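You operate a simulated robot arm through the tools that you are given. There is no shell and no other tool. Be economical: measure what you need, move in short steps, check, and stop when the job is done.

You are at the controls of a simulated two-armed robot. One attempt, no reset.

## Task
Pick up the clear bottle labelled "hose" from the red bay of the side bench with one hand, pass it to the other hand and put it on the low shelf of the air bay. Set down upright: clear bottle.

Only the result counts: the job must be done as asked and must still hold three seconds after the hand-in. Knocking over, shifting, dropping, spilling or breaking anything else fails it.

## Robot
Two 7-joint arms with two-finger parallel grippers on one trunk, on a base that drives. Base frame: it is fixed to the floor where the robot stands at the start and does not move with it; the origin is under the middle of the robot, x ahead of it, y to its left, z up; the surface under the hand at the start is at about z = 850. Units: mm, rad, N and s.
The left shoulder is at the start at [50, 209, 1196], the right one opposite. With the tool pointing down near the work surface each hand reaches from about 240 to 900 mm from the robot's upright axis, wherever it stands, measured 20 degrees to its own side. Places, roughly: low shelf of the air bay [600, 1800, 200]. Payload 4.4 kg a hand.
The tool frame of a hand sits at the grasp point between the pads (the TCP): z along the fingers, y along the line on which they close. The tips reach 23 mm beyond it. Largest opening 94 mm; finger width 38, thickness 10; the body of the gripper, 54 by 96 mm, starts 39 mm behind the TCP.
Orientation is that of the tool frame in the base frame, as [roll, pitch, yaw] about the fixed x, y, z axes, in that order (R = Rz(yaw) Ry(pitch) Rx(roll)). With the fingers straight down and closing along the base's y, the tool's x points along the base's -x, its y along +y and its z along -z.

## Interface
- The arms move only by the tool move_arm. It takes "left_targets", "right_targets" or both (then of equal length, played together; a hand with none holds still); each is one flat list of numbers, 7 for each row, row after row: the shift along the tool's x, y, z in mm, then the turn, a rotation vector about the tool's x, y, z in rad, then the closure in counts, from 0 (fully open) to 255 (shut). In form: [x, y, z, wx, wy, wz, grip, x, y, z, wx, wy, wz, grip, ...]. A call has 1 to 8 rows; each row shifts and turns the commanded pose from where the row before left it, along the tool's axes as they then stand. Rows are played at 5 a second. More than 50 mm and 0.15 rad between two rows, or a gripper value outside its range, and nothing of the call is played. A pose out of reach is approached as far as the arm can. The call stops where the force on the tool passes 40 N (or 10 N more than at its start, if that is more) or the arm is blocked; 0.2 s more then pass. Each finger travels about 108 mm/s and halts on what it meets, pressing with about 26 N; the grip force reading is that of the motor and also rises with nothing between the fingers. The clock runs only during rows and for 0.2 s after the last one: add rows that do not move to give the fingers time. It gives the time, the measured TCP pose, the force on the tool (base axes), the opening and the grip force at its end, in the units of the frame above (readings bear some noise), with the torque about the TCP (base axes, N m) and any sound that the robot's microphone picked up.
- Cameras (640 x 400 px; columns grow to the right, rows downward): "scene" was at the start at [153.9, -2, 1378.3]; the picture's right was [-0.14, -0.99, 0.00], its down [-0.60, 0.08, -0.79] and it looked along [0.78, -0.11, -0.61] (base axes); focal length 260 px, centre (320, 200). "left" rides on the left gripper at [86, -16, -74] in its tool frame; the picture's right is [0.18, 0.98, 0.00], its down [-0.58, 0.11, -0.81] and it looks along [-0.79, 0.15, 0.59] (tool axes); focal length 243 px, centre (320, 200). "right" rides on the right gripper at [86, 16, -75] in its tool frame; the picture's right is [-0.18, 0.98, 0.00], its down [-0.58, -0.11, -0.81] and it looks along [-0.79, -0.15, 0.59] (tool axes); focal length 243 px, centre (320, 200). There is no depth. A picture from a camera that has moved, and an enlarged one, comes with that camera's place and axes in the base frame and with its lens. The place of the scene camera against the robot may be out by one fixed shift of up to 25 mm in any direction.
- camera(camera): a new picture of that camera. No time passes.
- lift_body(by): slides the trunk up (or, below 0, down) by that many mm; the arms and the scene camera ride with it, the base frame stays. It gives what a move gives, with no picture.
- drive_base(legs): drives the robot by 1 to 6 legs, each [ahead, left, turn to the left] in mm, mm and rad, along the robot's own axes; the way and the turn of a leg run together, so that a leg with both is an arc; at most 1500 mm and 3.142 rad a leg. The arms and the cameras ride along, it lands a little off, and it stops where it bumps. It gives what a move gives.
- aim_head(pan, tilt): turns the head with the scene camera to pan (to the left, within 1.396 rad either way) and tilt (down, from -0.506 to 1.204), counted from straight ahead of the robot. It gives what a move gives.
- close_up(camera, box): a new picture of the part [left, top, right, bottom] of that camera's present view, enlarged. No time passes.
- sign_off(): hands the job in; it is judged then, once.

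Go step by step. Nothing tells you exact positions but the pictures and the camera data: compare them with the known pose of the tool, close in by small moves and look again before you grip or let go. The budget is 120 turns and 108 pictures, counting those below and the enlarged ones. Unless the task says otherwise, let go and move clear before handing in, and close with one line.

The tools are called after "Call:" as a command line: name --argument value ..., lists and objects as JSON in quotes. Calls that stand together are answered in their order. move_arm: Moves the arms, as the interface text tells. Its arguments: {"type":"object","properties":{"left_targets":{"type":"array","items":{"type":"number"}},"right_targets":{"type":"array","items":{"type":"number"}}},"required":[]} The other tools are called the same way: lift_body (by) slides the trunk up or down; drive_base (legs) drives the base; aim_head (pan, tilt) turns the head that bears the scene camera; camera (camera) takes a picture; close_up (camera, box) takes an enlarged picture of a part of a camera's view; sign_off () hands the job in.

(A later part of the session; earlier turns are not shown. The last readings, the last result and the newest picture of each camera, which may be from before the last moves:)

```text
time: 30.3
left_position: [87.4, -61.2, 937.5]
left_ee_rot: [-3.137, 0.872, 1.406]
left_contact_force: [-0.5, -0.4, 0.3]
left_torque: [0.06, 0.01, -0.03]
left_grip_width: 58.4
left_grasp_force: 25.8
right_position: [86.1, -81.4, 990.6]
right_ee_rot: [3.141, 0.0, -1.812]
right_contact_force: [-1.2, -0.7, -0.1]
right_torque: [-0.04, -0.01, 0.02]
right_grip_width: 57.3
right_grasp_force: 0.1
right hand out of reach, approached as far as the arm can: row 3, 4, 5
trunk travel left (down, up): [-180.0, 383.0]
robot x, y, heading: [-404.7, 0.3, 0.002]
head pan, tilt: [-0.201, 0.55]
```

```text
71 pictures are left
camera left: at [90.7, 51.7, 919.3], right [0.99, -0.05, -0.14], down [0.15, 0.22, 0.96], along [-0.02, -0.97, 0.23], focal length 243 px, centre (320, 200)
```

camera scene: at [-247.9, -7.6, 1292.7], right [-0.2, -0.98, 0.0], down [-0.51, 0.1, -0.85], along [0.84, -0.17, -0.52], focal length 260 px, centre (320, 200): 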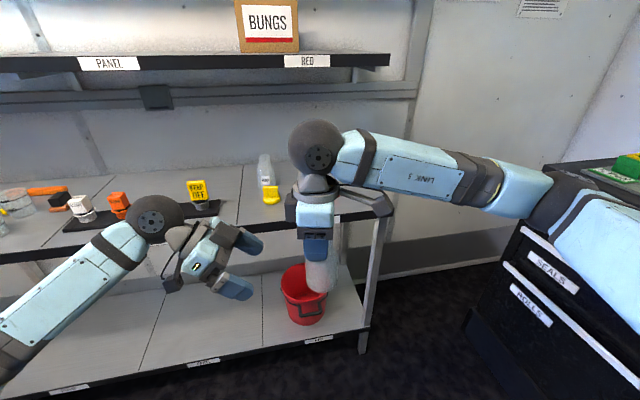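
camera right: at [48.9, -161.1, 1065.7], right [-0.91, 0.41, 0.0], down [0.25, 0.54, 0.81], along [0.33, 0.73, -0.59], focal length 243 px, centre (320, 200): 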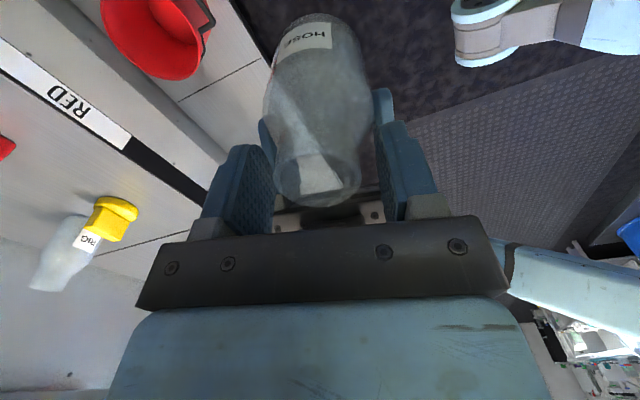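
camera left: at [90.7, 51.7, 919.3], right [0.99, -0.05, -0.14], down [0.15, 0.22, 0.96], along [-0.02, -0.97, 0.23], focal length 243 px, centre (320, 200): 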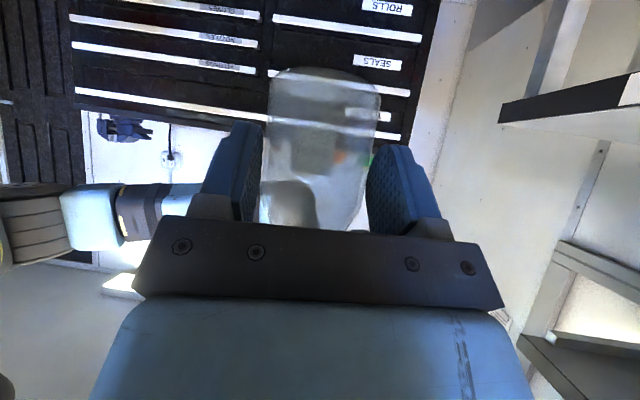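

The right hand is at a joint limit and can't lift, so I'll lower the left hand with the bottle straight down instead.

Call:
move_arm --left_targets '[7.7, 0, 6.4, 0, 0, 0, 255, 15.3, 0, 12.9, 0, 0, 0, 255, 15.3, 0, 12.9, 0, 0, 0, 255, 15.3, 0, 12.9, 0, 0, 0, 255, 0, 0, 0, 0, 0, 0, 255]'

Call:
camera --camera "right"

Call:
camera --camera "left"

```text
time: 31.5
left_position: [86.6, -62.8, 865.8]
left_ee_rot: [-3.138, 0.873, 1.405]
left_contact_force: [-0.1, -0.1, 0.1]
left_torque: [0.03, -0.03, 0.01]
left_grip_width: 58.5
left_grasp_force: 26.2
right_position: [84.9, -81.2, 991.0]
right_ee_rot: [3.141, -0.001, -1.813]
right_contact_force: [0.0, -0.6, -0.3]
right_torque: [0.02, -0.01, 0.02]
right_grip_width: 57.3
right_grasp_force: 0.1
trunk travel left (down, up): [-180.0, 383.0]
robot x, y, heading: [-405.9, 3.4, -0.001]
head pan, tilt: [-0.201, 0.55]
```

```text
70 pictures are left
camera right: at [48.9, -161.1, 1065.7], right [-0.91, 0.41, 0.0], down [0.25, 0.54, 0.81], along [0.33, 0.73, -0.59], focal length 243 px, centre (320, 200)
```

right: 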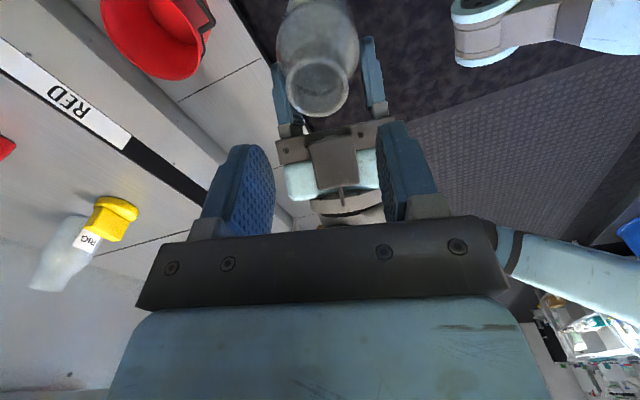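

```text
69 pictures are left
camera left: at [90.9, 50.7, 847.4], right [0.99, -0.05, -0.14], down [0.15, 0.22, 0.96], along [-0.01, -0.97, 0.23], focal length 243 px, centre (320, 200)
```

left: 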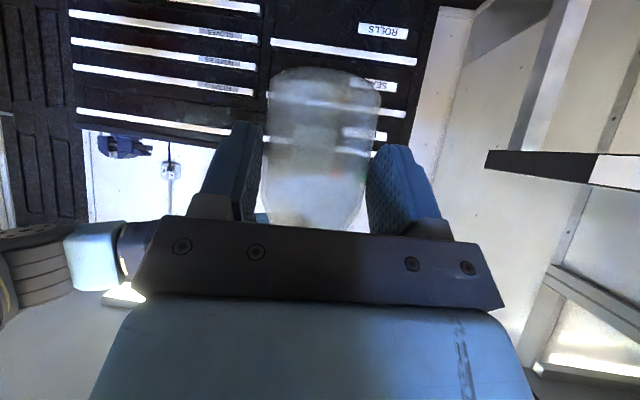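

Handover succeeded: the left hand holds the upright bottle alone. Retreat it to the left and yaw both hands back to facing the bench.

Call:
move_arm --left_targets '[23.6, 0, -28, 0, 0, 0, 255, 23.6, 0, -28, 0, 0, 0, 255, 23.6, 0, -28, 0, 0, 0, 255, 0, 0, 0, -0.111, 0, -0.0932, 255, 0, 0, 0, -0.111, 0, -0.0932, 255, 0, 0, 0, -0.111, 0, -0.0932, 255, 0, 0, 0, -0.111, 0, -0.0932, 255, 0, 0, 0, -0.111, 0, -0.0932, 255]' --right_targets '[0, 0, 0, 0, 0, 0, 100, 0, 0, 0, 0, 0, 0, 100, 0, 0, 0, 0, 0, 0.14, 100, 0, 0, 0, 0, 0, 0.14, 100, 0, 0, 0, 0, 0, 0.14, 100, 0, 0, 0, 0, 0, 0.14, 100, 0, 0, 0, 0, 0, 0.14, 100, 0, 0, 0, 0, 0, 0.14, 100]'

Call:
move_arm --left_targets '[0, 0, 0, -0.111, 0, -0.0932, 255, 0, 0, 0, -0.111, 0, -0.0932, 255, 0, 0, 0, -0.111, 0, -0.0932, 255, 0, 0, 0, -0.111, 0, -0.0932, 255, 0, 0, 0, -0.111, 0, -0.0932, 255, 0, 0, 0, -0.111, 0, -0.0932, 255, 0, 0, 0, -0.111, 0, -0.0932, 255, 0, 0, 0, 0, 0, 0, 255]' --right_targets '[0, 0, 0, 0, 0, 0.14, 100, 0, 0, 0, 0, 0, 0.14, 100, 0, 0, 0, 0, 0, 0.14, 100, 0, 0, 0, 0, 0, 0.1, 100, 0, -40, 0, 0, 0, 0, 100, 0, -40, 0, 0, 0, 0, 100, 0, -40, 0, 0, 0, 0, 100, 0, -40, 0, 0, 0, 0, 100]'

Call:
camera --camera "scene"

Call:
camera --camera "left"

```text
time: 33.3
left_position: [105.3, 45.0, 865.9]
left_ee_rot: [-3.137, 0.87, 2.13]
left_contact_force: [-0.6, -0.4, -0.7]
left_torque: [-0.03, 0.01, -0.02]
left_grip_width: 58.4
left_grasp_force: 25.7
right_position: [86.3, -80.6, 992.3]
right_ee_rot: [3.141, 0.001, -2.625]
right_contact_force: [-0.6, -0.5, 0.9]
right_torque: [-0.02, 0.0, -0.01]
right_grip_width: 57.4
right_grasp_force: 0.1
trunk travel left (down, up): [-180.0, 383.0]
robot x, y, heading: [-405.3, -4.0, -0.001]
head pan, tilt: [-0.201, 0.55]
```

```text
time: 35.1
left_position: [105.7, 45.6, 866.8]
left_ee_rot: [-3.141, 0.872, -3.14]
left_contact_force: [-0.4, -0.1, 1.1]
left_torque: [0.0, -0.01, -0.04]
left_grip_width: 58.5
left_grasp_force: 25.8
right_position: [84.3, -243.1, 993.6]
right_ee_rot: [-3.141, 0.0, -3.141]
right_contact_force: [-0.5, -0.5, -0.9]
right_torque: [-0.02, -0.03, 0.01]
right_grip_width: 57.3
right_grasp_force: 0.0
trunk travel left (down, up): [-180.0, 383.0]
robot x, y, heading: [-405.1, 0.4, -0.004]
head pan, tilt: [-0.201, 0.55]
```

```text
68 pictures are left
camera scene: at [-248.0, -8.7, 1292.7], right [-0.2, -0.98, 0.0], down [-0.51, 0.11, -0.85], along [0.84, -0.17, -0.52], focal length 260 px, centre (320, 200)
```

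scene: 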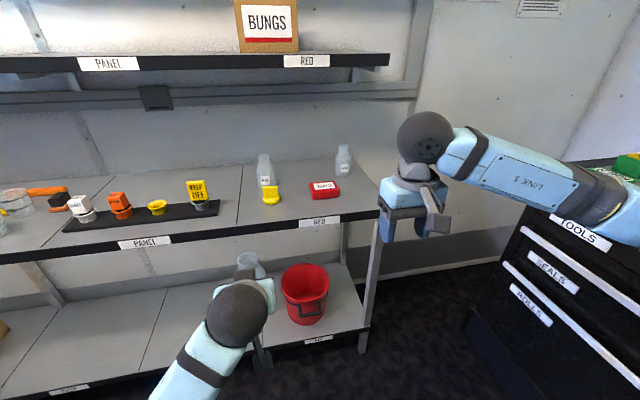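

```text
67 pictures are left
camera left: at [-6.8, 28.1, 849.0], right [-0.12, 0.98, -0.14], down [-0.24, 0.11, 0.96], along [0.96, 0.15, 0.23], focal length 243 px, centre (320, 200)
```

left: 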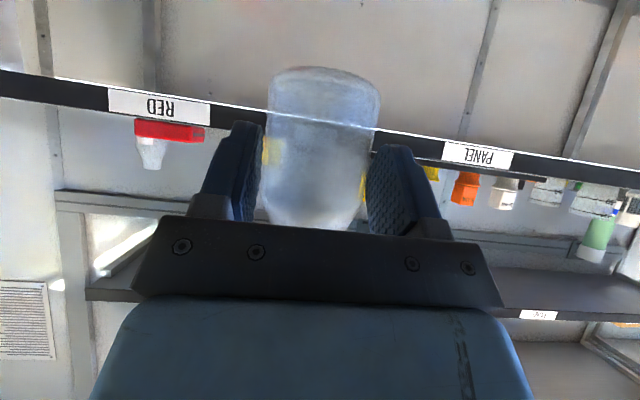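

Both hands are clear and the bottle upright. Drive left along the aisle in two halves, watching where we end up.

Call:
drive_base --legs '[[0, 900, 0]]'

Call:
aim_head --pan 0.6 --tilt 0.5

Call:
camera --camera "scene"

```text
time: 43.3
left_position: [105.8, 937.7, 866.5]
left_ee_rot: [3.141, 0.871, 3.141]
left_contact_force: [0.0, 0.5, -0.9]
left_torque: [-0.01, 0.03, 0.01]
left_grip_width: 58.5
left_grasp_force: 25.6
right_position: [86.8, 652.9, 993.0]
right_ee_rot: [3.141, 0.001, -3.14]
right_contact_force: [1.2, 0.3, 0.0]
right_torque: [-0.01, -0.02, -0.01]
right_grip_width: 57.1
right_grasp_force: 0.2
trunk travel left (down, up): [-180.0, 383.0]
robot x, y, heading: [-406.0, 894.8, 0.001]
head pan, tilt: [-0.201, 0.55]
```

```text
time: 44.4
left_position: [106.2, 938.6, 867.0]
left_ee_rot: [3.14, 0.872, 3.141]
left_contact_force: [-0.2, -0.8, 1.1]
left_torque: [0.02, 0.02, -0.02]
left_grip_width: 58.1
left_grasp_force: 25.8
right_position: [84.2, 652.6, 993.4]
right_ee_rot: [3.141, -0.001, 3.141]
right_contact_force: [0.2, -0.5, 0.0]
right_torque: [-0.01, 0.0, 0.0]
right_grip_width: 57.2
right_grasp_force: 0.1
trunk travel left (down, up): [-180.0, 383.0]
robot x, y, heading: [-404.4, 891.4, 0.002]
head pan, tilt: [0.6, 0.499]
```

```text
66 pictures are left
camera scene: at [-259.9, 954.6, 1297.2], right [0.56, -0.83, 0.0], down [-0.4, -0.27, -0.88], along [0.72, 0.5, -0.48], focal length 260 px, centre (320, 200)
```

scene: 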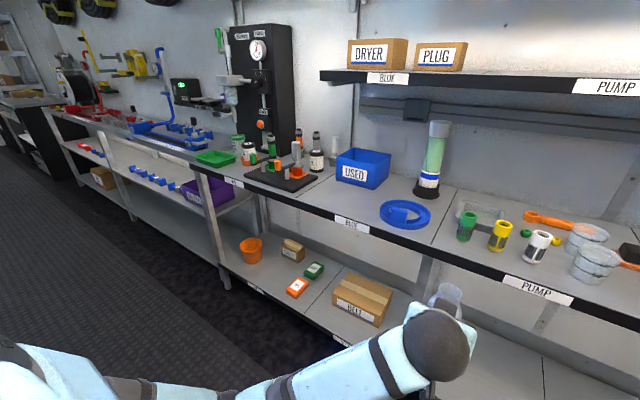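

I see the pump, blue and further bays, with some objects on the low shelf. I'll zoom to find the AIR label.

Call:
close_up --camera "scene" --box '[180, 140, 440, 380]'

```text
1.67 times, centred on (310, 260) of scene
camera zoom: at [-259.9, 954.6, 1297.2], right [0.56, -0.83, 0.0], down [-0.4, -0.27, -0.88], along [0.72, 0.5, -0.48], focal length 433 px, centre (337, 100)
```

zoom: 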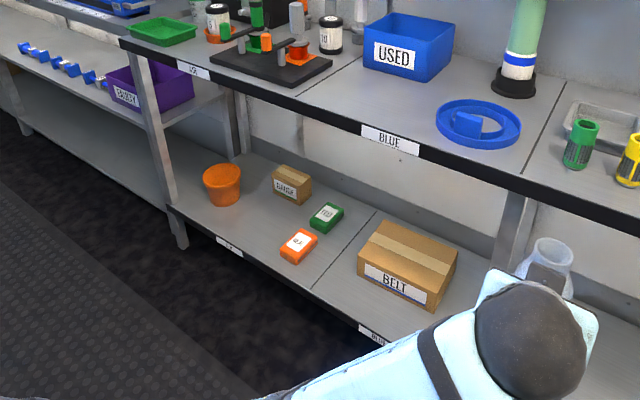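

The left low-shelf bay (y≈1500–2150) seems to be AIR, with free space around [495, 1810] between the orange bucket, the orange box and the gauge box. I retract the right hand and drive left to face it.

Call:
move_arm --right_targets '[40, -17, 0, 0, 0, 0, 100, 40, -17, 0, 0, 0, 0, 100, 40, -17, 0, 0, 0, 0, 100, 40, -17, 0, 0, 0, 0, 100, 40, -17, 0, 0, 0, 0, 100, 0, 0, 0, 0, 0, 0, 100]'

Call:
drive_base --legs '[[0, 870, 0]]'

Call:
aim_head --pan 0 --tilt 0.75

Call:
camera --camera "scene"

```text
time: 45.8
left_position: [106.6, 939.9, 866.6]
left_ee_rot: [-3.141, 0.87, 3.141]
left_contact_force: [-0.2, 0.2, -0.5]
left_torque: [0.02, 0.0, 0.02]
left_grip_width: 58.3
left_grasp_force: 25.8
right_position: [-71.7, 563.8, 1007.0]
right_ee_rot: [3.142, -0.002, -3.141]
right_contact_force: [-0.1, -0.8, 0.0]
right_torque: [-0.01, -0.01, 0.01]
right_grip_width: 57.2
right_grasp_force: 0.1
right hand out of reach, approached as far as the arm can: row 4, 5
trunk travel left (down, up): [-180.0, 383.0]
robot x, y, heading: [-403.0, 892.7, 0.0]
head pan, tilt: [0.6, 0.499]
```

```text
time: 53.9
left_position: [104.5, 1821.0, 866.8]
left_ee_rot: [3.141, 0.871, -3.136]
left_contact_force: [0.0, 0.5, -0.1]
left_torque: [0.02, 0.01, 0.0]
left_grip_width: 58.5
left_grasp_force: 26.2
right_position: [-72.1, 1444.7, 1007.4]
right_ee_rot: [3.141, -0.005, -3.136]
right_contact_force: [0.1, -1.0, 0.0]
right_torque: [0.0, -0.02, 0.0]
right_grip_width: 57.4
right_grasp_force: 0.0
trunk travel left (down, up): [-180.0, 383.0]
robot x, y, heading: [-405.1, 1772.8, 0.006]
head pan, tilt: [0.6, 0.499]
```

```text
time: 54.9
left_position: [104.0, 1819.8, 866.5]
left_ee_rot: [-3.141, 0.869, -3.136]
left_contact_force: [0.3, -1.3, 0.8]
left_torque: [0.02, 0.0, -0.03]
left_grip_width: 58.5
left_grasp_force: 26.1
right_position: [-72.4, 1444.2, 1007.6]
right_ee_rot: [3.141, -0.002, -3.136]
right_contact_force: [0.4, 0.0, -0.2]
right_torque: [-0.01, -0.01, 0.01]
right_grip_width: 57.1
right_grasp_force: 0.0
trunk travel left (down, up): [-180.0, 383.0]
robot x, y, heading: [-404.8, 1773.1, 0.009]
head pan, tilt: [0.0, 0.75]
```

```text
64 pictures are left
camera scene: at [-254.3, 1783.2, 1275.3], right [0.01, -1.0, 0.0], down [-0.68, 0.0, -0.73], along [0.73, 0.0, -0.68], focal length 260 px, centre (320, 200)
```

scene: 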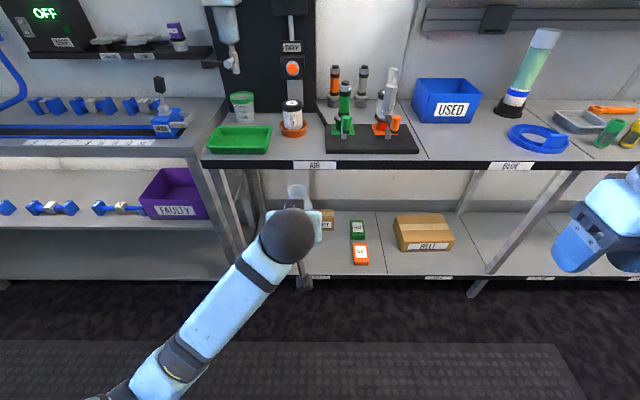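

The AIR label is confirmed straight ahead at y≈1790. Lower the trunk fully and lower the left hand in the aisle to just above shelf level, then look.

Call:
lift_body --by -178

Call:
move_arm --left_targets '[34.5, 0, 28.9, 0, 0, 0, 255, 34.5, 0, 28.9, 0, 0, 0, 255, 34.5, 0, 28.9, 0, 0, 0, 255, 34.5, 0, 28.9, 0, 0, 0, 255, 34.5, 0, 28.9, 0, 0, 0, 255, 0, 0, 0, 0, 0, 0, 255]'

Call:
camera --camera "scene"

Call:
camera --camera "left"

```text
time: 56.9
left_position: [122.3, 1835.7, 704.5]
left_ee_rot: [3.124, 0.907, -3.126]
left_contact_force: [0.1, 0.3, 0.0]
left_torque: [-0.01, 0.04, -0.03]
left_grip_width: 58.4
left_grasp_force: 26.5
right_position: [-68.9, 1444.9, 829.1]
right_ee_rot: [-3.14, -0.01, -3.137]
right_contact_force: [-0.3, -0.4, 0.0]
right_torque: [0.0, 0.0, 0.03]
right_grip_width: 57.2
right_grasp_force: 0.1
trunk travel left (down, up): [-2.0, 561.0]
robot x, y, heading: [-405.6, 1772.3, 0.003]
head pan, tilt: [0.0, 0.75]
```

```text
time: 57.4
left_position: [158.4, 1842.8, 707.8]
left_ee_rot: [3.083, 1.066, 3.13]
left_contact_force: [0.5, -0.2, -0.3]
left_torque: [-0.01, -0.02, 0.01]
left_grip_width: 58.3
left_grasp_force: 26.1
right_position: [-72.3, 1442.7, 824.8]
right_ee_rot: [3.142, -0.003, -3.137]
right_contact_force: [-0.4, -0.1, -0.4]
right_torque: [0.03, 0.0, -0.02]
right_grip_width: 57.2
right_grasp_force: 0.0
trunk travel left (down, up): [-2.0, 561.0]
robot x, y, heading: [-405.1, 1774.6, 0.009]
head pan, tilt: [0.0, 0.75]
stopped in row 2 (left hand): the arm was blocked; the commanded pose is now the measured one
```

```text
63 pictures are left
camera scene: at [-254.0, 1782.4, 1093.1], right [0.0, -1.0, 0.0], down [-0.68, 0.0, -0.73], along [0.73, 0.0, -0.68], focal length 260 px, centre (320, 200)
```

scene: 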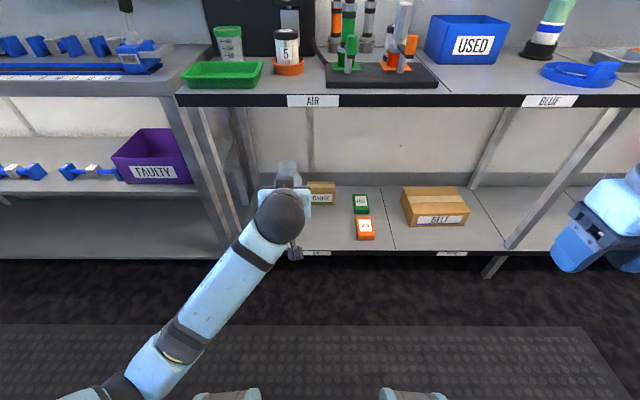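

```text
62 pictures are left
camera left: at [52.5, 1823.2, 666.7], right [-0.13, 0.98, -0.13], down [-0.43, 0.07, 0.9], along [0.89, 0.17, 0.41], focal length 243 px, centre (320, 200)
```

left: 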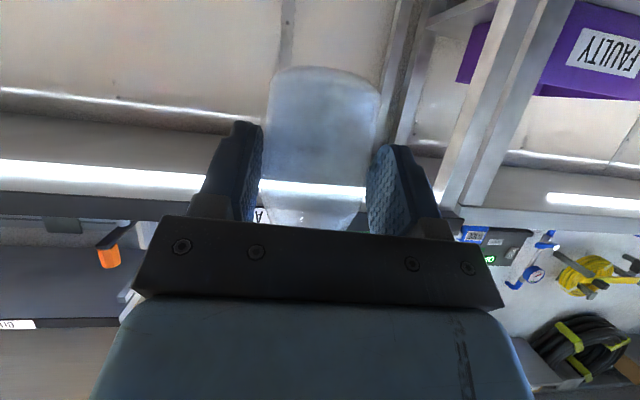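

The arm got blocked (its elbow ran low as the trunk came down), tipping the hand a bit. Raise the trunk 110 mm, restore the hand's orientation and look.

Call:
lift_body --by 110

Call:
move_arm --left_targets '[0, 0, 0, 0.058, 0, 0, 255, 0, 0, 0, 0, 0.097, 0, 255, 0, 0, 0, 0, 0.097, 0, 255, 0, 0, 0, 0, 0, 0, 255]'

Call:
camera --camera "left"

Call:
aim_head --pan 0.35 --tilt 1.0

Call:
camera --camera "scene"

```text
time: 58.8
left_position: [157.6, 1840.0, 818.2]
left_ee_rot: [3.094, 1.061, 3.134]
left_contact_force: [0.4, 0.6, 0.7]
left_torque: [0.02, 0.04, -0.01]
left_grip_width: 58.5
left_grasp_force: 26.2
right_position: [-72.5, 1443.9, 939.1]
right_ee_rot: [-3.141, -0.003, -3.136]
right_contact_force: [-0.4, 0.4, 0.0]
right_torque: [-0.05, -0.02, -0.05]
right_grip_width: 57.3
right_grasp_force: 0.1
trunk travel left (down, up): [-112.0, 451.0]
robot x, y, heading: [-401.8, 1770.9, 0.011]
head pan, tilt: [0.0, 0.75]
```

```text
time: 60.0
left_position: [158.2, 1866.1, 800.5]
left_ee_rot: [3.059, 0.853, 3.088]
left_contact_force: [0.7, -0.6, -1.5]
left_torque: [0.02, -0.03, 0.05]
left_grip_width: 58.6
left_grasp_force: 26.1
right_position: [-73.8, 1443.2, 939.2]
right_ee_rot: [-3.141, -0.003, -3.137]
right_contact_force: [0.3, -1.5, 0.0]
right_torque: [0.1, 0.04, 0.0]
right_grip_width: 57.0
right_grasp_force: 0.0
trunk travel left (down, up): [-112.0, 451.0]
robot x, y, heading: [-407.2, 1772.2, 0.01]
head pan, tilt: [0.0, 0.75]
stopped in row 4 (left hand): the arm was blocked; the commanded pose is now the measured one
```

```text
61 pictures are left
camera left: at [45.1, 1849.4, 783.3], right [-0.13, 0.99, -0.09], down [-0.23, 0.05, 0.97], along [0.97, 0.15, 0.22], focal length 243 px, centre (320, 200)
```

left: 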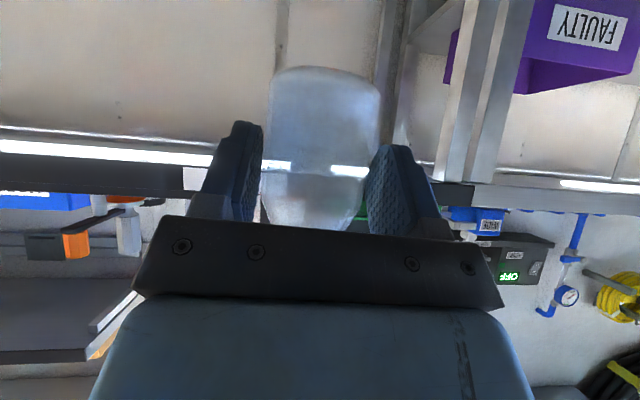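

```text
time: 60.9
left_position: [157.4, 1868.0, 802.9]
left_ee_rot: [3.073, 0.856, 3.099]
left_contact_force: [0.3, -0.5, 0.3]
left_torque: [-0.04, 0.0, 0.02]
left_grip_width: 58.6
left_grasp_force: 26.3
right_position: [-75.2, 1447.4, 941.9]
right_ee_rot: [-3.135, 0.002, -3.137]
right_contact_force: [-0.1, -0.1, 0.6]
right_torque: [-0.03, -0.03, 0.0]
right_grip_width: 57.2
right_grasp_force: 0.1
trunk travel left (down, up): [-112.0, 451.0]
robot x, y, heading: [-403.0, 1775.2, 0.005]
head pan, tilt: [0.351, 1.0]
```

```text
60 pictures are left
camera scene: at [-275.5, 1811.9, 1188.5], right [0.35, -0.94, 0.01], down [-0.79, -0.3, -0.54], along [0.51, 0.18, -0.84], focal length 260 px, centre (320, 200)
```

scene: 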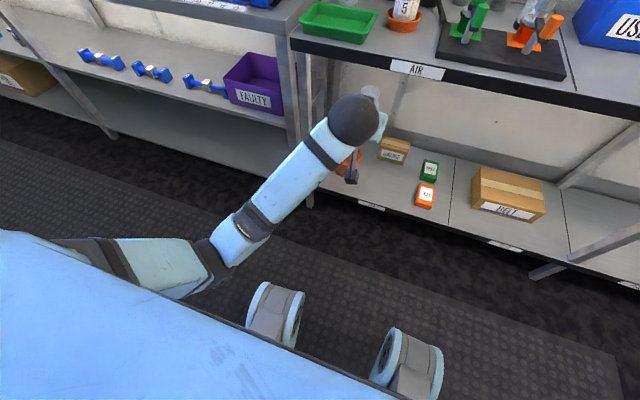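

The left arm is still obstructed somewhere, probably near its elbow. Look more closely at the elbow and the base.

Call:
aim_head --pan 1.0 --tilt 1.1

Call:
camera --camera "scene"

```text
time: 61.9
left_position: [158.6, 1868.6, 802.9]
left_ee_rot: [3.075, 0.857, 3.098]
left_contact_force: [-0.4, -0.3, 0.5]
left_torque: [0.0, 0.04, -0.01]
left_grip_width: 58.5
left_grasp_force: 26.1
right_position: [-75.5, 1447.5, 942.8]
right_ee_rot: [-3.137, 0.001, -3.137]
right_contact_force: [-1.0, 0.3, -0.2]
right_torque: [0.02, 0.01, -0.02]
right_grip_width: 57.1
right_grasp_force: 0.1
trunk travel left (down, up): [-112.0, 451.0]
robot x, y, heading: [-403.8, 1774.8, 0.006]
head pan, tilt: [1.0, 1.1]
```

```text
59 pictures are left
camera scene: at [-306.5, 1840.9, 1181.6], right [0.84, -0.54, 0.01], down [-0.48, -0.75, -0.45], along [0.25, 0.38, -0.89], focal length 260 px, centre (320, 200)
```

scene: 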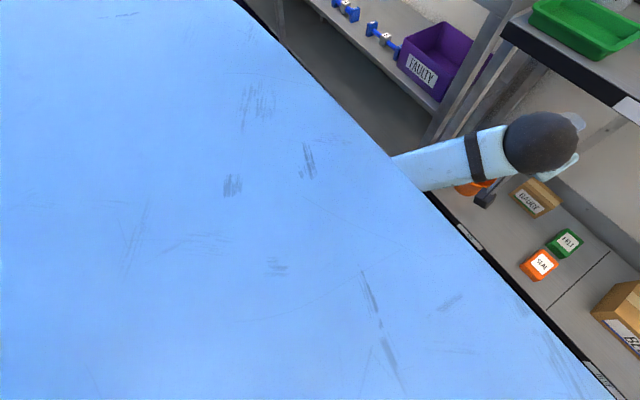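

The trunk plate hides the elbow. I'll return to the trunk height that worked before and move the hand forward to unfold the elbow, correcting the orientation.

Call:
lift_body --by 68

Call:
move_arm --left_targets '[-12.8, 0, 15.3, 0, 0, 0, 255, -12.8, 0, 15.3, 0.033, -0.015, -0.028, 255, 0, 0, 0, 0, 0, 0, 255]'

Call:
aim_head --pan 0.2 --tilt 1.0

Call:
camera --camera "scene"

```text
time: 63.0
left_position: [159.3, 1860.5, 871.6]
left_ee_rot: [3.077, 0.853, 3.096]
left_contact_force: [0.9, -0.4, -0.4]
left_torque: [-0.02, -0.02, 0.0]
left_grip_width: 58.3
left_grasp_force: 25.5
right_position: [-71.4, 1443.6, 1006.7]
right_ee_rot: [3.141, -0.004, -3.137]
right_contact_force: [-0.2, 0.0, -0.3]
right_torque: [0.01, -0.02, 0.02]
right_grip_width: 57.1
right_grasp_force: 0.1
trunk travel left (down, up): [-180.0, 383.0]
robot x, y, heading: [-405.4, 1776.4, 0.004]
head pan, tilt: [1.0, 1.1]
```

```text
time: 63.8
left_position: [201.0, 1859.5, 869.3]
left_ee_rot: [3.141, 0.87, 3.139]
left_contact_force: [0.2, -0.2, 0.1]
left_torque: [-0.01, 0.02, 0.01]
left_grip_width: 58.2
left_grasp_force: 25.9
right_position: [-71.8, 1443.8, 1007.4]
right_ee_rot: [3.141, -0.003, -3.136]
right_contact_force: [0.8, 0.7, -0.4]
right_torque: [0.02, 0.02, 0.02]
right_grip_width: 57.4
right_grasp_force: 0.1
trunk travel left (down, up): [-180.0, 383.0]
robot x, y, heading: [-402.1, 1774.0, 0.003]
head pan, tilt: [1.0, 1.1]
```

```text
time: 64.9
left_position: [199.9, 1859.4, 870.8]
left_ee_rot: [-3.142, 0.871, 3.139]
left_contact_force: [0.3, 1.0, -1.1]
left_torque: [0.02, 0.04, -0.02]
left_grip_width: 58.3
left_grasp_force: 25.8
right_position: [-72.0, 1444.4, 1007.8]
right_ee_rot: [3.14, -0.002, -3.137]
right_contact_force: [-0.6, 0.1, 0.0]
right_torque: [-0.01, 0.04, 0.01]
right_grip_width: 57.1
right_grasp_force: 0.0
trunk travel left (down, up): [-180.0, 383.0]
robot x, y, heading: [-406.0, 1771.4, 0.003]
head pan, tilt: [0.201, 1.0]
```

```text
58 pictures are left
camera scene: at [-269.1, 1796.9, 1256.1], right [0.2, -0.98, 0.0], down [-0.82, -0.17, -0.54], along [0.53, 0.11, -0.84], focal length 260 px, centre (320, 200)
```

scene: 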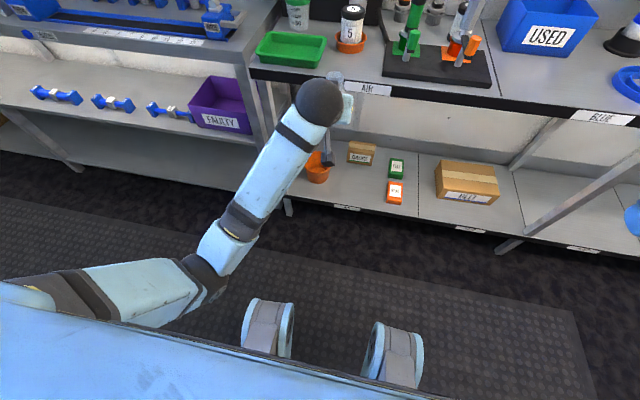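

Orientation is restored and the arm is free. Now lower the hand itself in steps at this trunk height, easing slightly back.

Call:
move_arm --left_targets '[39.4, 0, 20, 0, 0, 0, 255, 39.4, 0, 20, 0, 0, 0, 255, 39.4, 0, 20, 0, 0, 0, 255, 39.4, 0, 20, 0, 0, 0, 255, 0, 0, 0, 0, 0, 0, 255]'

Call:
camera --camera "scene"

```text
time: 65.8
left_position: [232.2, 1886.0, 820.2]
left_ee_rot: [3.041, 1.045, 3.072]
left_contact_force: [-0.8, 0.3, -0.5]
left_torque: [0.01, -0.01, 0.0]
left_grip_width: 58.2
left_grasp_force: 25.4
right_position: [-73.8, 1442.8, 1005.6]
right_ee_rot: [-3.14, -0.004, -3.135]
right_contact_force: [-1.1, 0.5, -0.1]
right_torque: [0.0, 0.01, -0.03]
right_grip_width: 56.8
right_grasp_force: 0.1
trunk travel left (down, up): [-180.0, 383.0]
robot x, y, heading: [-401.8, 1777.3, 0.004]
head pan, tilt: [0.201, 1.0]
stopped in row 4 (left hand): the arm was blocked; the commanded pose is now the measured one
```

```text
57 pictures are left
camera scene: at [-268.7, 1796.9, 1254.7], right [0.2, -0.98, 0.0], down [-0.82, -0.17, -0.54], along [0.53, 0.11, -0.84], focal length 260 px, centre (320, 200)
```

scene: 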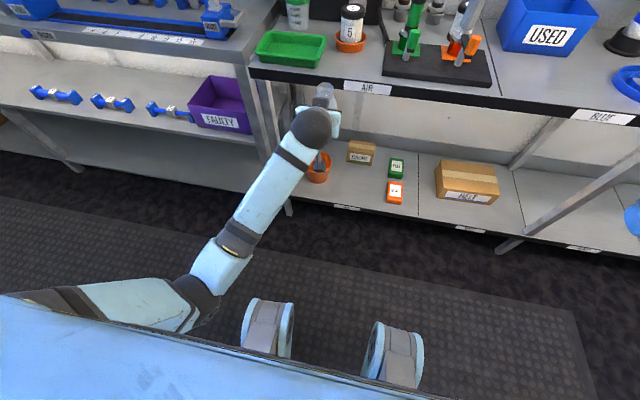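

The hand is too far inboard, so the upper arm seems to press on the robot's own body. I'll back off 120 mm, then swing the hand outward to the left and straighten its orientation.

Call:
drive_base --legs '[[-120, 0, 0]]'

Call:
move_arm --left_targets '[0, 35, 0, 0, 0, 0, 255, 0, 40, 0, 0, 0, 0, 255, 0, 40, 0, 0.024, 0.087, -0.023, 255, 0, 40, 0, 0.024, 0.087, -0.023, 255, 0, 40, 0, 0, 0, 0, 255, 0, 0, 0, 0, 0, 0, 255]'

Call:
camera --camera "scene"

Call:
camera --camera "left"

```text
time: 67.0
left_position: [107.5, 1883.2, 822.4]
left_ee_rot: [3.042, 1.047, 3.069]
left_contact_force: [0.2, -0.4, -0.2]
left_torque: [-0.01, -0.01, 0.01]
left_grip_width: 57.9
left_grasp_force: 26.1
right_position: [-195.8, 1442.1, 1007.4]
right_ee_rot: [3.141, -0.002, -3.139]
right_contact_force: [0.0, 0.4, -0.8]
right_torque: [-0.01, -0.03, -0.01]
right_grip_width: 57.5
right_grasp_force: 0.0
trunk travel left (down, up): [-180.0, 383.0]
robot x, y, heading: [-527.5, 1771.1, 0.003]
head pan, tilt: [0.201, 1.0]
```

```text
time: 68.5
left_position: [107.3, 2077.9, 823.8]
left_ee_rot: [-3.118, 0.874, -3.12]
left_contact_force: [0.0, -0.7, 0.0]
left_torque: [0.0, -0.01, -0.02]
left_grip_width: 58.1
left_grasp_force: 26.2
right_position: [-194.7, 1443.0, 1006.5]
right_ee_rot: [-3.141, -0.004, -3.14]
right_contact_force: [0.4, -0.1, -0.6]
right_torque: [0.0, -0.01, 0.0]
right_grip_width: 57.2
right_grasp_force: 0.2
trunk travel left (down, up): [-180.0, 383.0]
robot x, y, heading: [-523.0, 1774.6, 0.005]
head pan, tilt: [0.201, 1.0]
```

```text
56 pictures are left
camera scene: at [-390.6, 1795.6, 1256.1], right [0.2, -0.98, 0.0], down [-0.82, -0.17, -0.54], along [0.53, 0.11, -0.84], focal length 260 px, centre (320, 200)
```

scene: 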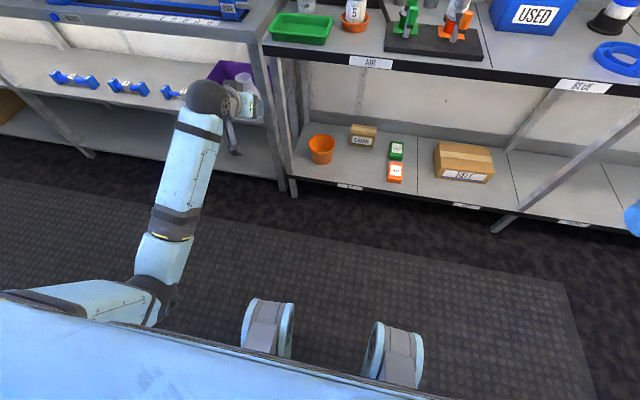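

```text
55 pictures are left
camera left: at [-6.1, 2060.7, 805.9], right [-0.12, 0.98, -0.16], down [-0.25, 0.12, 0.96], along [0.96, 0.15, 0.23], focal length 243 px, centre (320, 200)
```

left: 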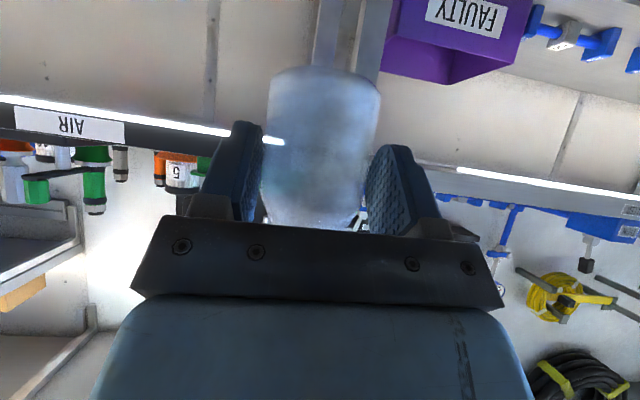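

Free movement now, with the bottle unchanged in the grip. Continue lowering the hand here, out to the left of the body.

Call:
move_arm --left_targets '[0, 0, 0, -0.007, 0, 0.014, 255, 40.3, 0, 14.2, 0, 0, 0, 255, 40.3, 0, 14.2, 0, 0, 0, 255, 40.3, 0, 14.2, 0, 0, 0, 255, 40.3, 0, 14.2, 0, 0, 0, 255, 0, 0, 0, 0, 0, 0, 255]'

Call:
camera --camera "scene"

```text
time: 69.8
left_position: [47.6, 2078.6, 667.4]
left_ee_rot: [-3.141, 0.876, 3.139]
left_contact_force: [-0.5, -0.4, 0.2]
left_torque: [0.0, -0.02, 0.03]
left_grip_width: 58.4
left_grasp_force: 26.4
right_position: [-194.8, 1442.0, 1006.6]
right_ee_rot: [3.141, -0.005, -3.14]
right_contact_force: [0.2, -1.1, 0.0]
right_torque: [0.0, -0.01, -0.01]
right_grip_width: 57.0
right_grasp_force: 0.1
trunk travel left (down, up): [-180.0, 383.0]
robot x, y, heading: [-526.0, 1773.2, 0.003]
head pan, tilt: [0.201, 1.0]
```

```text
54 pictures are left
camera scene: at [-390.6, 1795.9, 1256.1], right [0.2, -0.98, 0.0], down [-0.82, -0.17, -0.54], along [0.53, 0.11, -0.84], focal length 260 px, centre (320, 200)
```

scene: 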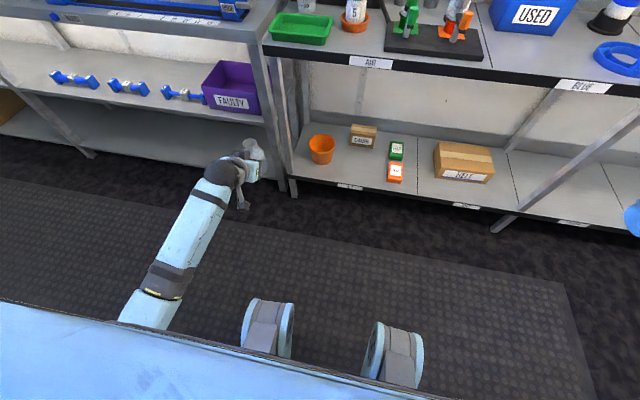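

It works here. Continue lowering.

Call:
move_arm --left_targets '[37.6, 0, 23.7, 0, 0, 0, 255, 37.6, 0, 23.7, 0, 0, 0, 255, 37.6, 0, 23.7, 0, 0, 0, 255, 37.6, 0, 23.7, 0, 0, 0, 255, 37.6, 0, 23.7, 0, 0, 0, 255, 0, 0, 0, 0, 0, 0, 255]'

Call:
camera --camera "scene"

```text
time: 71.2
left_position: [15.8, 2076.5, 445.6]
left_ee_rot: [-3.141, 0.875, 3.14]
left_contact_force: [-1.1, 0.3, 0.1]
left_torque: [0.0, 0.01, 0.02]
left_grip_width: 58.5
left_grasp_force: 25.6
right_position: [-194.0, 1442.6, 1006.8]
right_ee_rot: [3.141, -0.003, -3.139]
right_contact_force: [0.0, -0.3, -0.4]
right_torque: [-0.04, 0.02, 0.03]
right_grip_width: 57.3
right_grasp_force: 0.1
trunk travel left (down, up): [-180.0, 383.0]
robot x, y, heading: [-525.1, 1773.3, 0.003]
head pan, tilt: [0.201, 1.0]
```

```text
53 pictures are left
camera scene: at [-390.7, 1796.0, 1256.2], right [0.2, -0.98, 0.0], down [-0.82, -0.17, -0.54], along [0.53, 0.11, -0.84], focal length 260 px, centre (320, 200)
```

scene: 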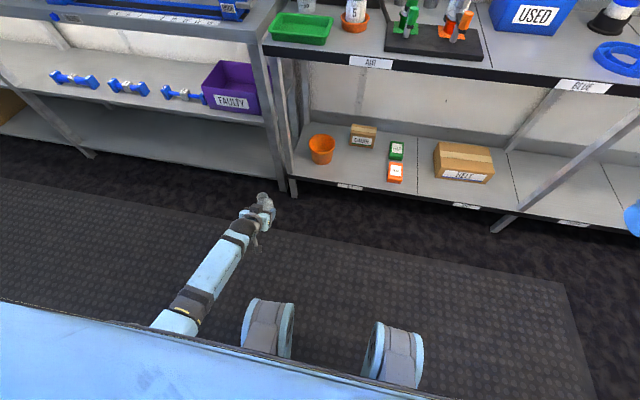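

The arm now reaches low freely. Lower the trunk 100 mm more, shift the robot right so the hand is in line with the free spot, then view the shelf.

Call:
lift_body --by -100

Call:
drive_base --legs '[[0, -262, 0]]'

Call:
aim_head --pan 0.4 --tilt 0.8

Call:
camera --camera "scene"

Call:
camera --camera "left"

```text
time: 72.6
left_position: [20.5, 2081.0, 377.3]
left_ee_rot: [3.095, 0.906, 3.105]
left_contact_force: [-0.7, -0.6, 0.5]
left_torque: [0.01, 0.01, 0.0]
left_grip_width: 58.4
left_grasp_force: 25.9
right_position: [-204.5, 1429.6, 913.7]
right_ee_rot: [3.121, 0.01, -3.14]
right_contact_force: [0.4, 0.3, -0.4]
right_torque: [-0.01, 0.0, -0.01]
right_grip_width: 57.4
right_grasp_force: 0.1
trunk travel left (down, up): [-80.0, 483.0]
robot x, y, heading: [-529.5, 1774.1, 0.006]
head pan, tilt: [0.201, 1.0]
```

```text
time: 75.5
left_position: [23.9, 1817.0, 377.6]
left_ee_rot: [3.092, 0.908, 3.102]
left_contact_force: [-0.5, 0.1, 0.0]
left_torque: [0.0, 0.02, -0.01]
left_grip_width: 58.1
left_grasp_force: 26.1
right_position: [-202.6, 1166.4, 914.0]
right_ee_rot: [3.12, 0.009, 3.14]
right_contact_force: [0.1, 0.0, -0.4]
right_torque: [0.0, 0.0, -0.03]
right_grip_width: 57.1
right_grasp_force: 0.2
trunk travel left (down, up): [-80.0, 483.0]
robot x, y, heading: [-528.0, 1506.1, 0.0]
head pan, tilt: [0.201, 1.0]
```

```text
time: 76.2
left_position: [32.9, 1826.3, 376.4]
left_ee_rot: [3.09, 0.919, 3.099]
left_contact_force: [0.4, -0.3, 0.6]
left_torque: [-0.01, 0.01, -0.01]
left_grip_width: 58.5
left_grasp_force: 26.0
right_position: [-198.2, 1171.4, 908.5]
right_ee_rot: [3.131, 0.003, 3.141]
right_contact_force: [0.6, -0.5, 0.2]
right_torque: [0.0, 0.03, 0.03]
right_grip_width: 57.1
right_grasp_force: 0.0
trunk travel left (down, up): [-80.0, 483.0]
robot x, y, heading: [-527.8, 1504.3, -0.0]
head pan, tilt: [0.4, 0.799]
```

```text
52 pictures are left
camera scene: at [-388.8, 1539.9, 1175.3], right [0.39, -0.92, -0.01], down [-0.66, -0.27, -0.7], along [0.65, 0.28, -0.71], focal length 260 px, centre (320, 200)
```

scene: 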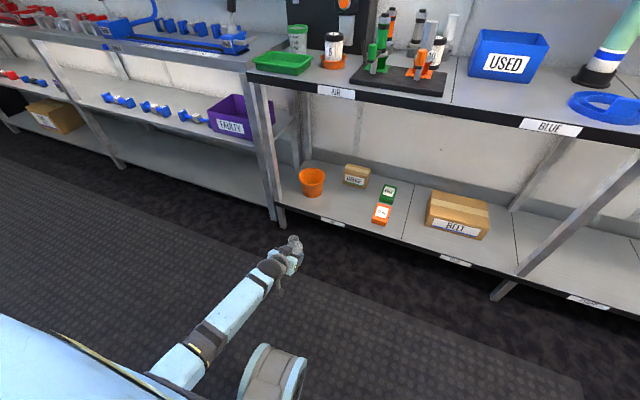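

```text
51 pictures are left
camera left: at [-79.1, 1809.6, 352.3], right [-0.11, 0.99, -0.12], down [-0.29, 0.08, 0.95], along [0.95, 0.14, 0.28], focal length 243 px, centre (320, 200)
```

left: 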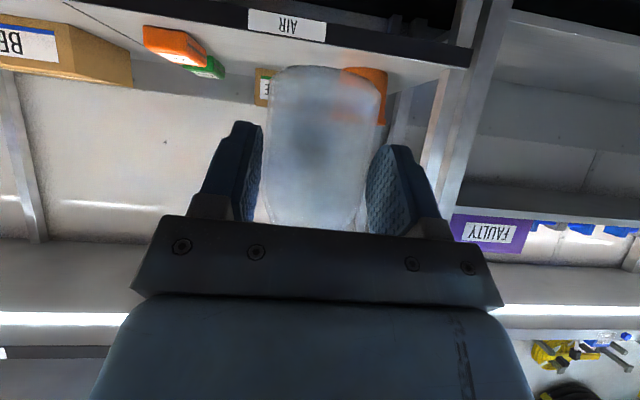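

Lowering the trunk strains the arms again, so I'll bring it back up 90 mm and do the rest of the descent with the arm.

Call:
lift_body --by 90

Call:
move_arm --left_targets '[0, 0, 0, 0, 0, 0, 255]' --right_targets '[0, 0, 0, 0, 0, 0, 100]'

```text
time: 77.5
left_position: [24.7, 1819.1, 446.8]
left_ee_rot: [3.125, 0.895, 3.125]
left_contact_force: [0.2, 0.0, 0.3]
left_torque: [0.0, 0.01, -0.01]
left_grip_width: 58.3
left_grasp_force: 26.0
right_position: [-195.0, 1176.8, 997.7]
right_ee_rot: [3.141, -0.004, -3.141]
right_contact_force: [-0.3, 0.5, -0.7]
right_torque: [0.01, 0.0, -0.05]
right_grip_width: 57.2
right_grasp_force: 0.1
trunk travel left (down, up): [-170.0, 393.0]
robot x, y, heading: [-524.5, 1510.8, 0.004]
head pan, tilt: [0.4, 0.799]
```

```text
time: 77.9
left_position: [24.5, 1818.5, 447.8]
left_ee_rot: [3.127, 0.896, 3.127]
left_contact_force: [-0.2, 0.4, 0.4]
left_torque: [-0.02, 0.01, 0.0]
left_grip_width: 58.2
left_grasp_force: 25.6
right_position: [-195.9, 1177.7, 997.0]
right_ee_rot: [3.139, -0.004, 3.14]
right_contact_force: [-1.1, -0.4, 1.6]
right_torque: [0.01, -0.01, 0.01]
right_grip_width: 57.1
right_grasp_force: 0.0
trunk travel left (down, up): [-170.0, 393.0]
robot x, y, heading: [-528.4, 1507.6, -0.005]
head pan, tilt: [0.4, 0.799]
```

Small residual offset in the left hand; correct the orientation and see whether the arm follows freely.

Call:
move_arm --left_targets '[0, 0, 0, 0.004, 0.022, -0.009, 255, 0, 0, 0, 0, 0, 0, 255]'

Call:
aim_head --pan 0.9 --tilt 1.0

Call:
camera --camera "scene"

```text
time: 78.5
left_position: [23.5, 1819.4, 446.8]
left_ee_rot: [3.14, 0.876, 3.142]
left_contact_force: [0.6, -1.4, 0.1]
left_torque: [0.02, 0.03, 0.02]
left_grip_width: 58.3
left_grasp_force: 25.6
right_position: [-194.5, 1178.1, 997.6]
right_ee_rot: [3.141, -0.003, 3.141]
right_contact_force: [-0.4, -1.0, 0.2]
right_torque: [0.03, 0.0, 0.01]
right_grip_width: 57.4
right_grasp_force: 0.0
trunk travel left (down, up): [-170.0, 393.0]
robot x, y, heading: [-525.9, 1510.8, 0.001]
head pan, tilt: [0.4, 0.799]
```

```text
time: 79.4
left_position: [24.5, 1817.8, 447.0]
left_ee_rot: [-3.141, 0.873, -3.141]
left_contact_force: [0.1, 0.9, -0.1]
left_torque: [-0.01, -0.01, 0.0]
left_grip_width: 58.4
left_grasp_force: 25.6
right_position: [-195.3, 1177.7, 997.3]
right_ee_rot: [-3.141, -0.003, -3.141]
right_contact_force: [-0.1, -0.3, -0.5]
right_torque: [-0.03, 0.02, 0.01]
right_grip_width: 57.5
right_grasp_force: 0.1
trunk travel left (down, up): [-170.0, 393.0]
robot x, y, heading: [-525.6, 1507.0, 0.008]
head pan, tilt: [0.901, 1.0]
```

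```text
50 pictures are left
camera scene: at [-415.2, 1572.3, 1246.2], right [0.78, -0.62, 0.0], down [-0.52, -0.66, -0.54], along [0.34, 0.42, -0.84], focal length 260 px, centre (320, 200)
```

scene: 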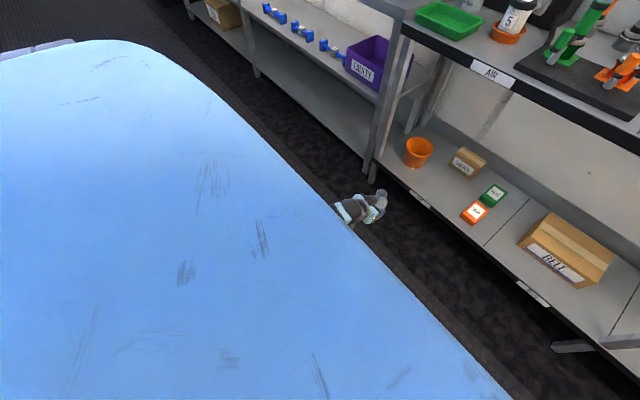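

All free now (only the deep trunk positions cause contact). Lower the hand further with the arm, slightly back and outward.

Call:
move_arm --left_targets '[38.6, 17, 3.7, 0, 0, 0, 255, 38.6, 17, 3.7, 0, 0, 0, 255, 38.6, 17, 3.7, 0, 0, 0, 255, 38.6, 17, 3.7, 0, 0, 0, 255, 0, 0, 0, 0, 0, 0, 255]'

Call:
lift_body --by -30

```text
time: 80.6
left_position: [-63.7, 1885.8, 323.1]
left_ee_rot: [3.14, 0.874, -3.139]
left_contact_force: [0.3, 0.6, -0.1]
left_torque: [-0.01, 0.0, -0.05]
left_grip_width: 58.6
left_grasp_force: 26.2
right_position: [-195.5, 1177.1, 997.1]
right_ee_rot: [3.141, -0.003, -3.141]
right_contact_force: [-0.5, -0.3, 0.1]
right_torque: [-0.01, 0.01, -0.01]
right_grip_width: 57.3
right_grasp_force: 0.0
trunk travel left (down, up): [-170.0, 393.0]
robot x, y, heading: [-531.0, 1507.8, 0.001]
head pan, tilt: [0.901, 1.0]
```

```text
time: 81.4
left_position: [-64.4, 1885.4, 294.1]
left_ee_rot: [-3.141, 0.874, 3.14]
left_contact_force: [-0.3, -1.4, -0.4]
left_torque: [-0.01, 0.01, 0.01]
left_grip_width: 58.1
left_grasp_force: 26.1
right_position: [-195.3, 1177.5, 967.1]
right_ee_rot: [-3.14, -0.004, -3.141]
right_contact_force: [0.4, 0.0, 0.3]
right_torque: [0.03, 0.01, 0.03]
right_grip_width: 57.3
right_grasp_force: 0.0
trunk travel left (down, up): [-140.0, 423.0]
robot x, y, heading: [-523.7, 1507.3, 0.002]
head pan, tilt: [0.901, 1.0]
```

Tracking perfectly: bottle base at z ≈ 246. Shift right 75 mm and approach to ~120 mm short of the final spot, then look.

Call:
drive_base --legs '[[0, -75, 0], [330, 0, 0]]'

Call:
aim_head --pan 0.6 --tilt 0.75

Call:
camera --camera "scene"

Call:
camera --camera "left"

```text
time: 84.4
left_position: [261.9, 1803.1, 294.6]
left_ee_rot: [-3.141, 0.874, 3.129]
left_contact_force: [-2.0, 0.0, 0.4]
left_torque: [0.02, -0.02, -0.01]
left_grip_width: 58.1
left_grasp_force: 25.7
right_position: [122.5, 1098.0, 966.9]
right_ee_rot: [-3.14, -0.004, 3.13]
right_contact_force: [0.4, 0.4, -0.4]
right_torque: [0.0, -0.01, -0.01]
right_grip_width: 57.4
right_grasp_force: 0.0
trunk travel left (down, up): [-140.0, 423.0]
robot x, y, heading: [-203.1, 1435.4, -0.009]
head pan, tilt: [0.901, 1.0]
```

```text
time: 85.2
left_position: [263.4, 1803.0, 294.8]
left_ee_rot: [-3.141, 0.873, 3.129]
left_contact_force: [-0.2, 0.4, -0.9]
left_torque: [0.01, 0.02, 0.0]
left_grip_width: 58.3
left_grasp_force: 26.2
right_position: [123.2, 1096.8, 967.5]
right_ee_rot: [-3.141, -0.005, 3.129]
right_contact_force: [0.2, -0.2, 0.6]
right_torque: [0.02, 0.01, -0.01]
right_grip_width: 57.3
right_grasp_force: 0.0
trunk travel left (down, up): [-140.0, 423.0]
robot x, y, heading: [-204.3, 1429.5, -0.017]
head pan, tilt: [0.6, 0.75]
```

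```text
49 pictures are left
camera scene: at [-67.7, 1486.5, 1235.2], right [0.56, -0.83, 0.0], down [-0.57, -0.38, -0.73], along [0.61, 0.41, -0.68], focal length 260 px, centre (320, 200)
```

scene: 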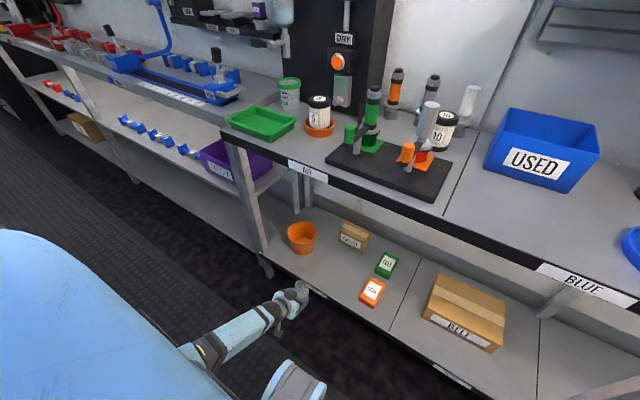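

```text
48 pictures are left
camera left: at [149.8, 1788.3, 275.3], right [-0.11, 0.98, -0.14], down [-0.24, 0.11, 0.96], along [0.96, 0.14, 0.23], focal length 243 px, centre (320, 200)
```

left: 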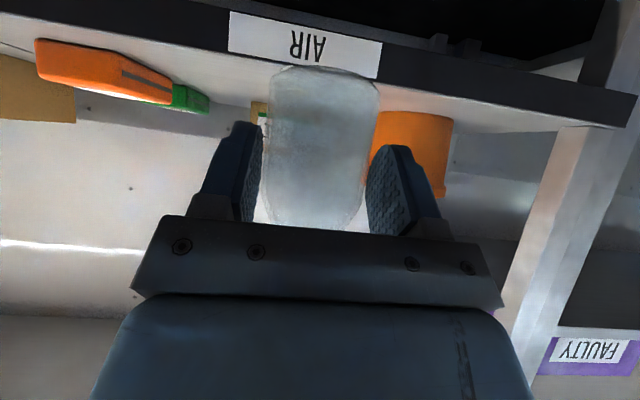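

The AIR label is right ahead; orange bucket (y≥1940) and orange box (y≤1660) leave ample room around y≈1803. Drive in 185 mm with the bottle ~25+ mm above the shelf.

Call:
drive_base --legs '[[100, 0, 0], [88, 0, 0]]'

Call:
camera --camera "scene"

Call:
camera --camera "left"

```text
time: 87.1
left_position: [453.5, 1800.8, 293.8]
left_ee_rot: [-3.142, 0.873, 3.128]
left_contact_force: [-0.2, 0.0, 0.5]
left_torque: [-0.02, 0.02, 0.0]
left_grip_width: 58.3
left_grasp_force: 26.3
right_position: [315.4, 1094.9, 967.3]
right_ee_rot: [-3.141, -0.004, 3.13]
right_contact_force: [0.3, 0.1, 0.9]
right_torque: [-0.04, 0.03, -0.02]
right_grip_width: 57.4
right_grasp_force: 0.1
trunk travel left (down, up): [-140.0, 423.0]
robot x, y, heading: [-17.5, 1428.4, -0.01]
head pan, tilt: [0.6, 0.75]
```

```text
47 pictures are left
camera scene: at [125.0, 1484.5, 1235.2], right [0.56, -0.83, 0.0], down [-0.57, -0.38, -0.73], along [0.61, 0.41, -0.68], focal length 260 px, centre (320, 200)
```

scene: 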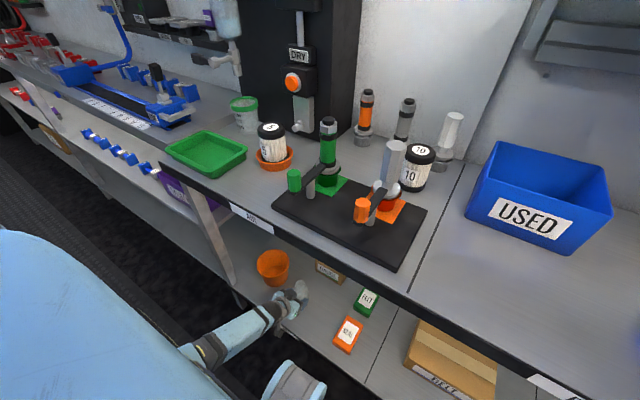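

```text
46 pictures are left
camera left: at [341.2, 1786.7, 275.0], right [-0.11, 0.98, -0.14], down [-0.24, 0.11, 0.96], along [0.96, 0.14, 0.23], focal length 243 px, centre (320, 200)
```

left: 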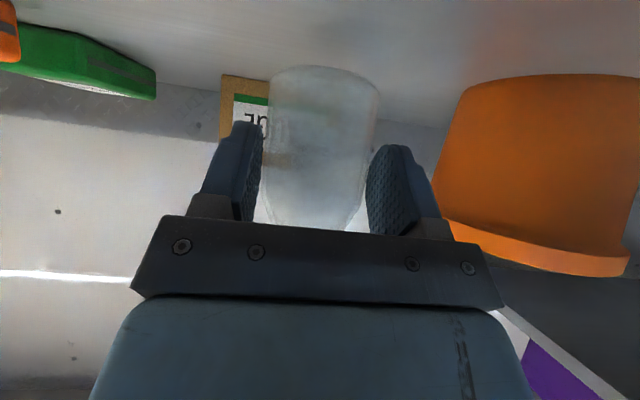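

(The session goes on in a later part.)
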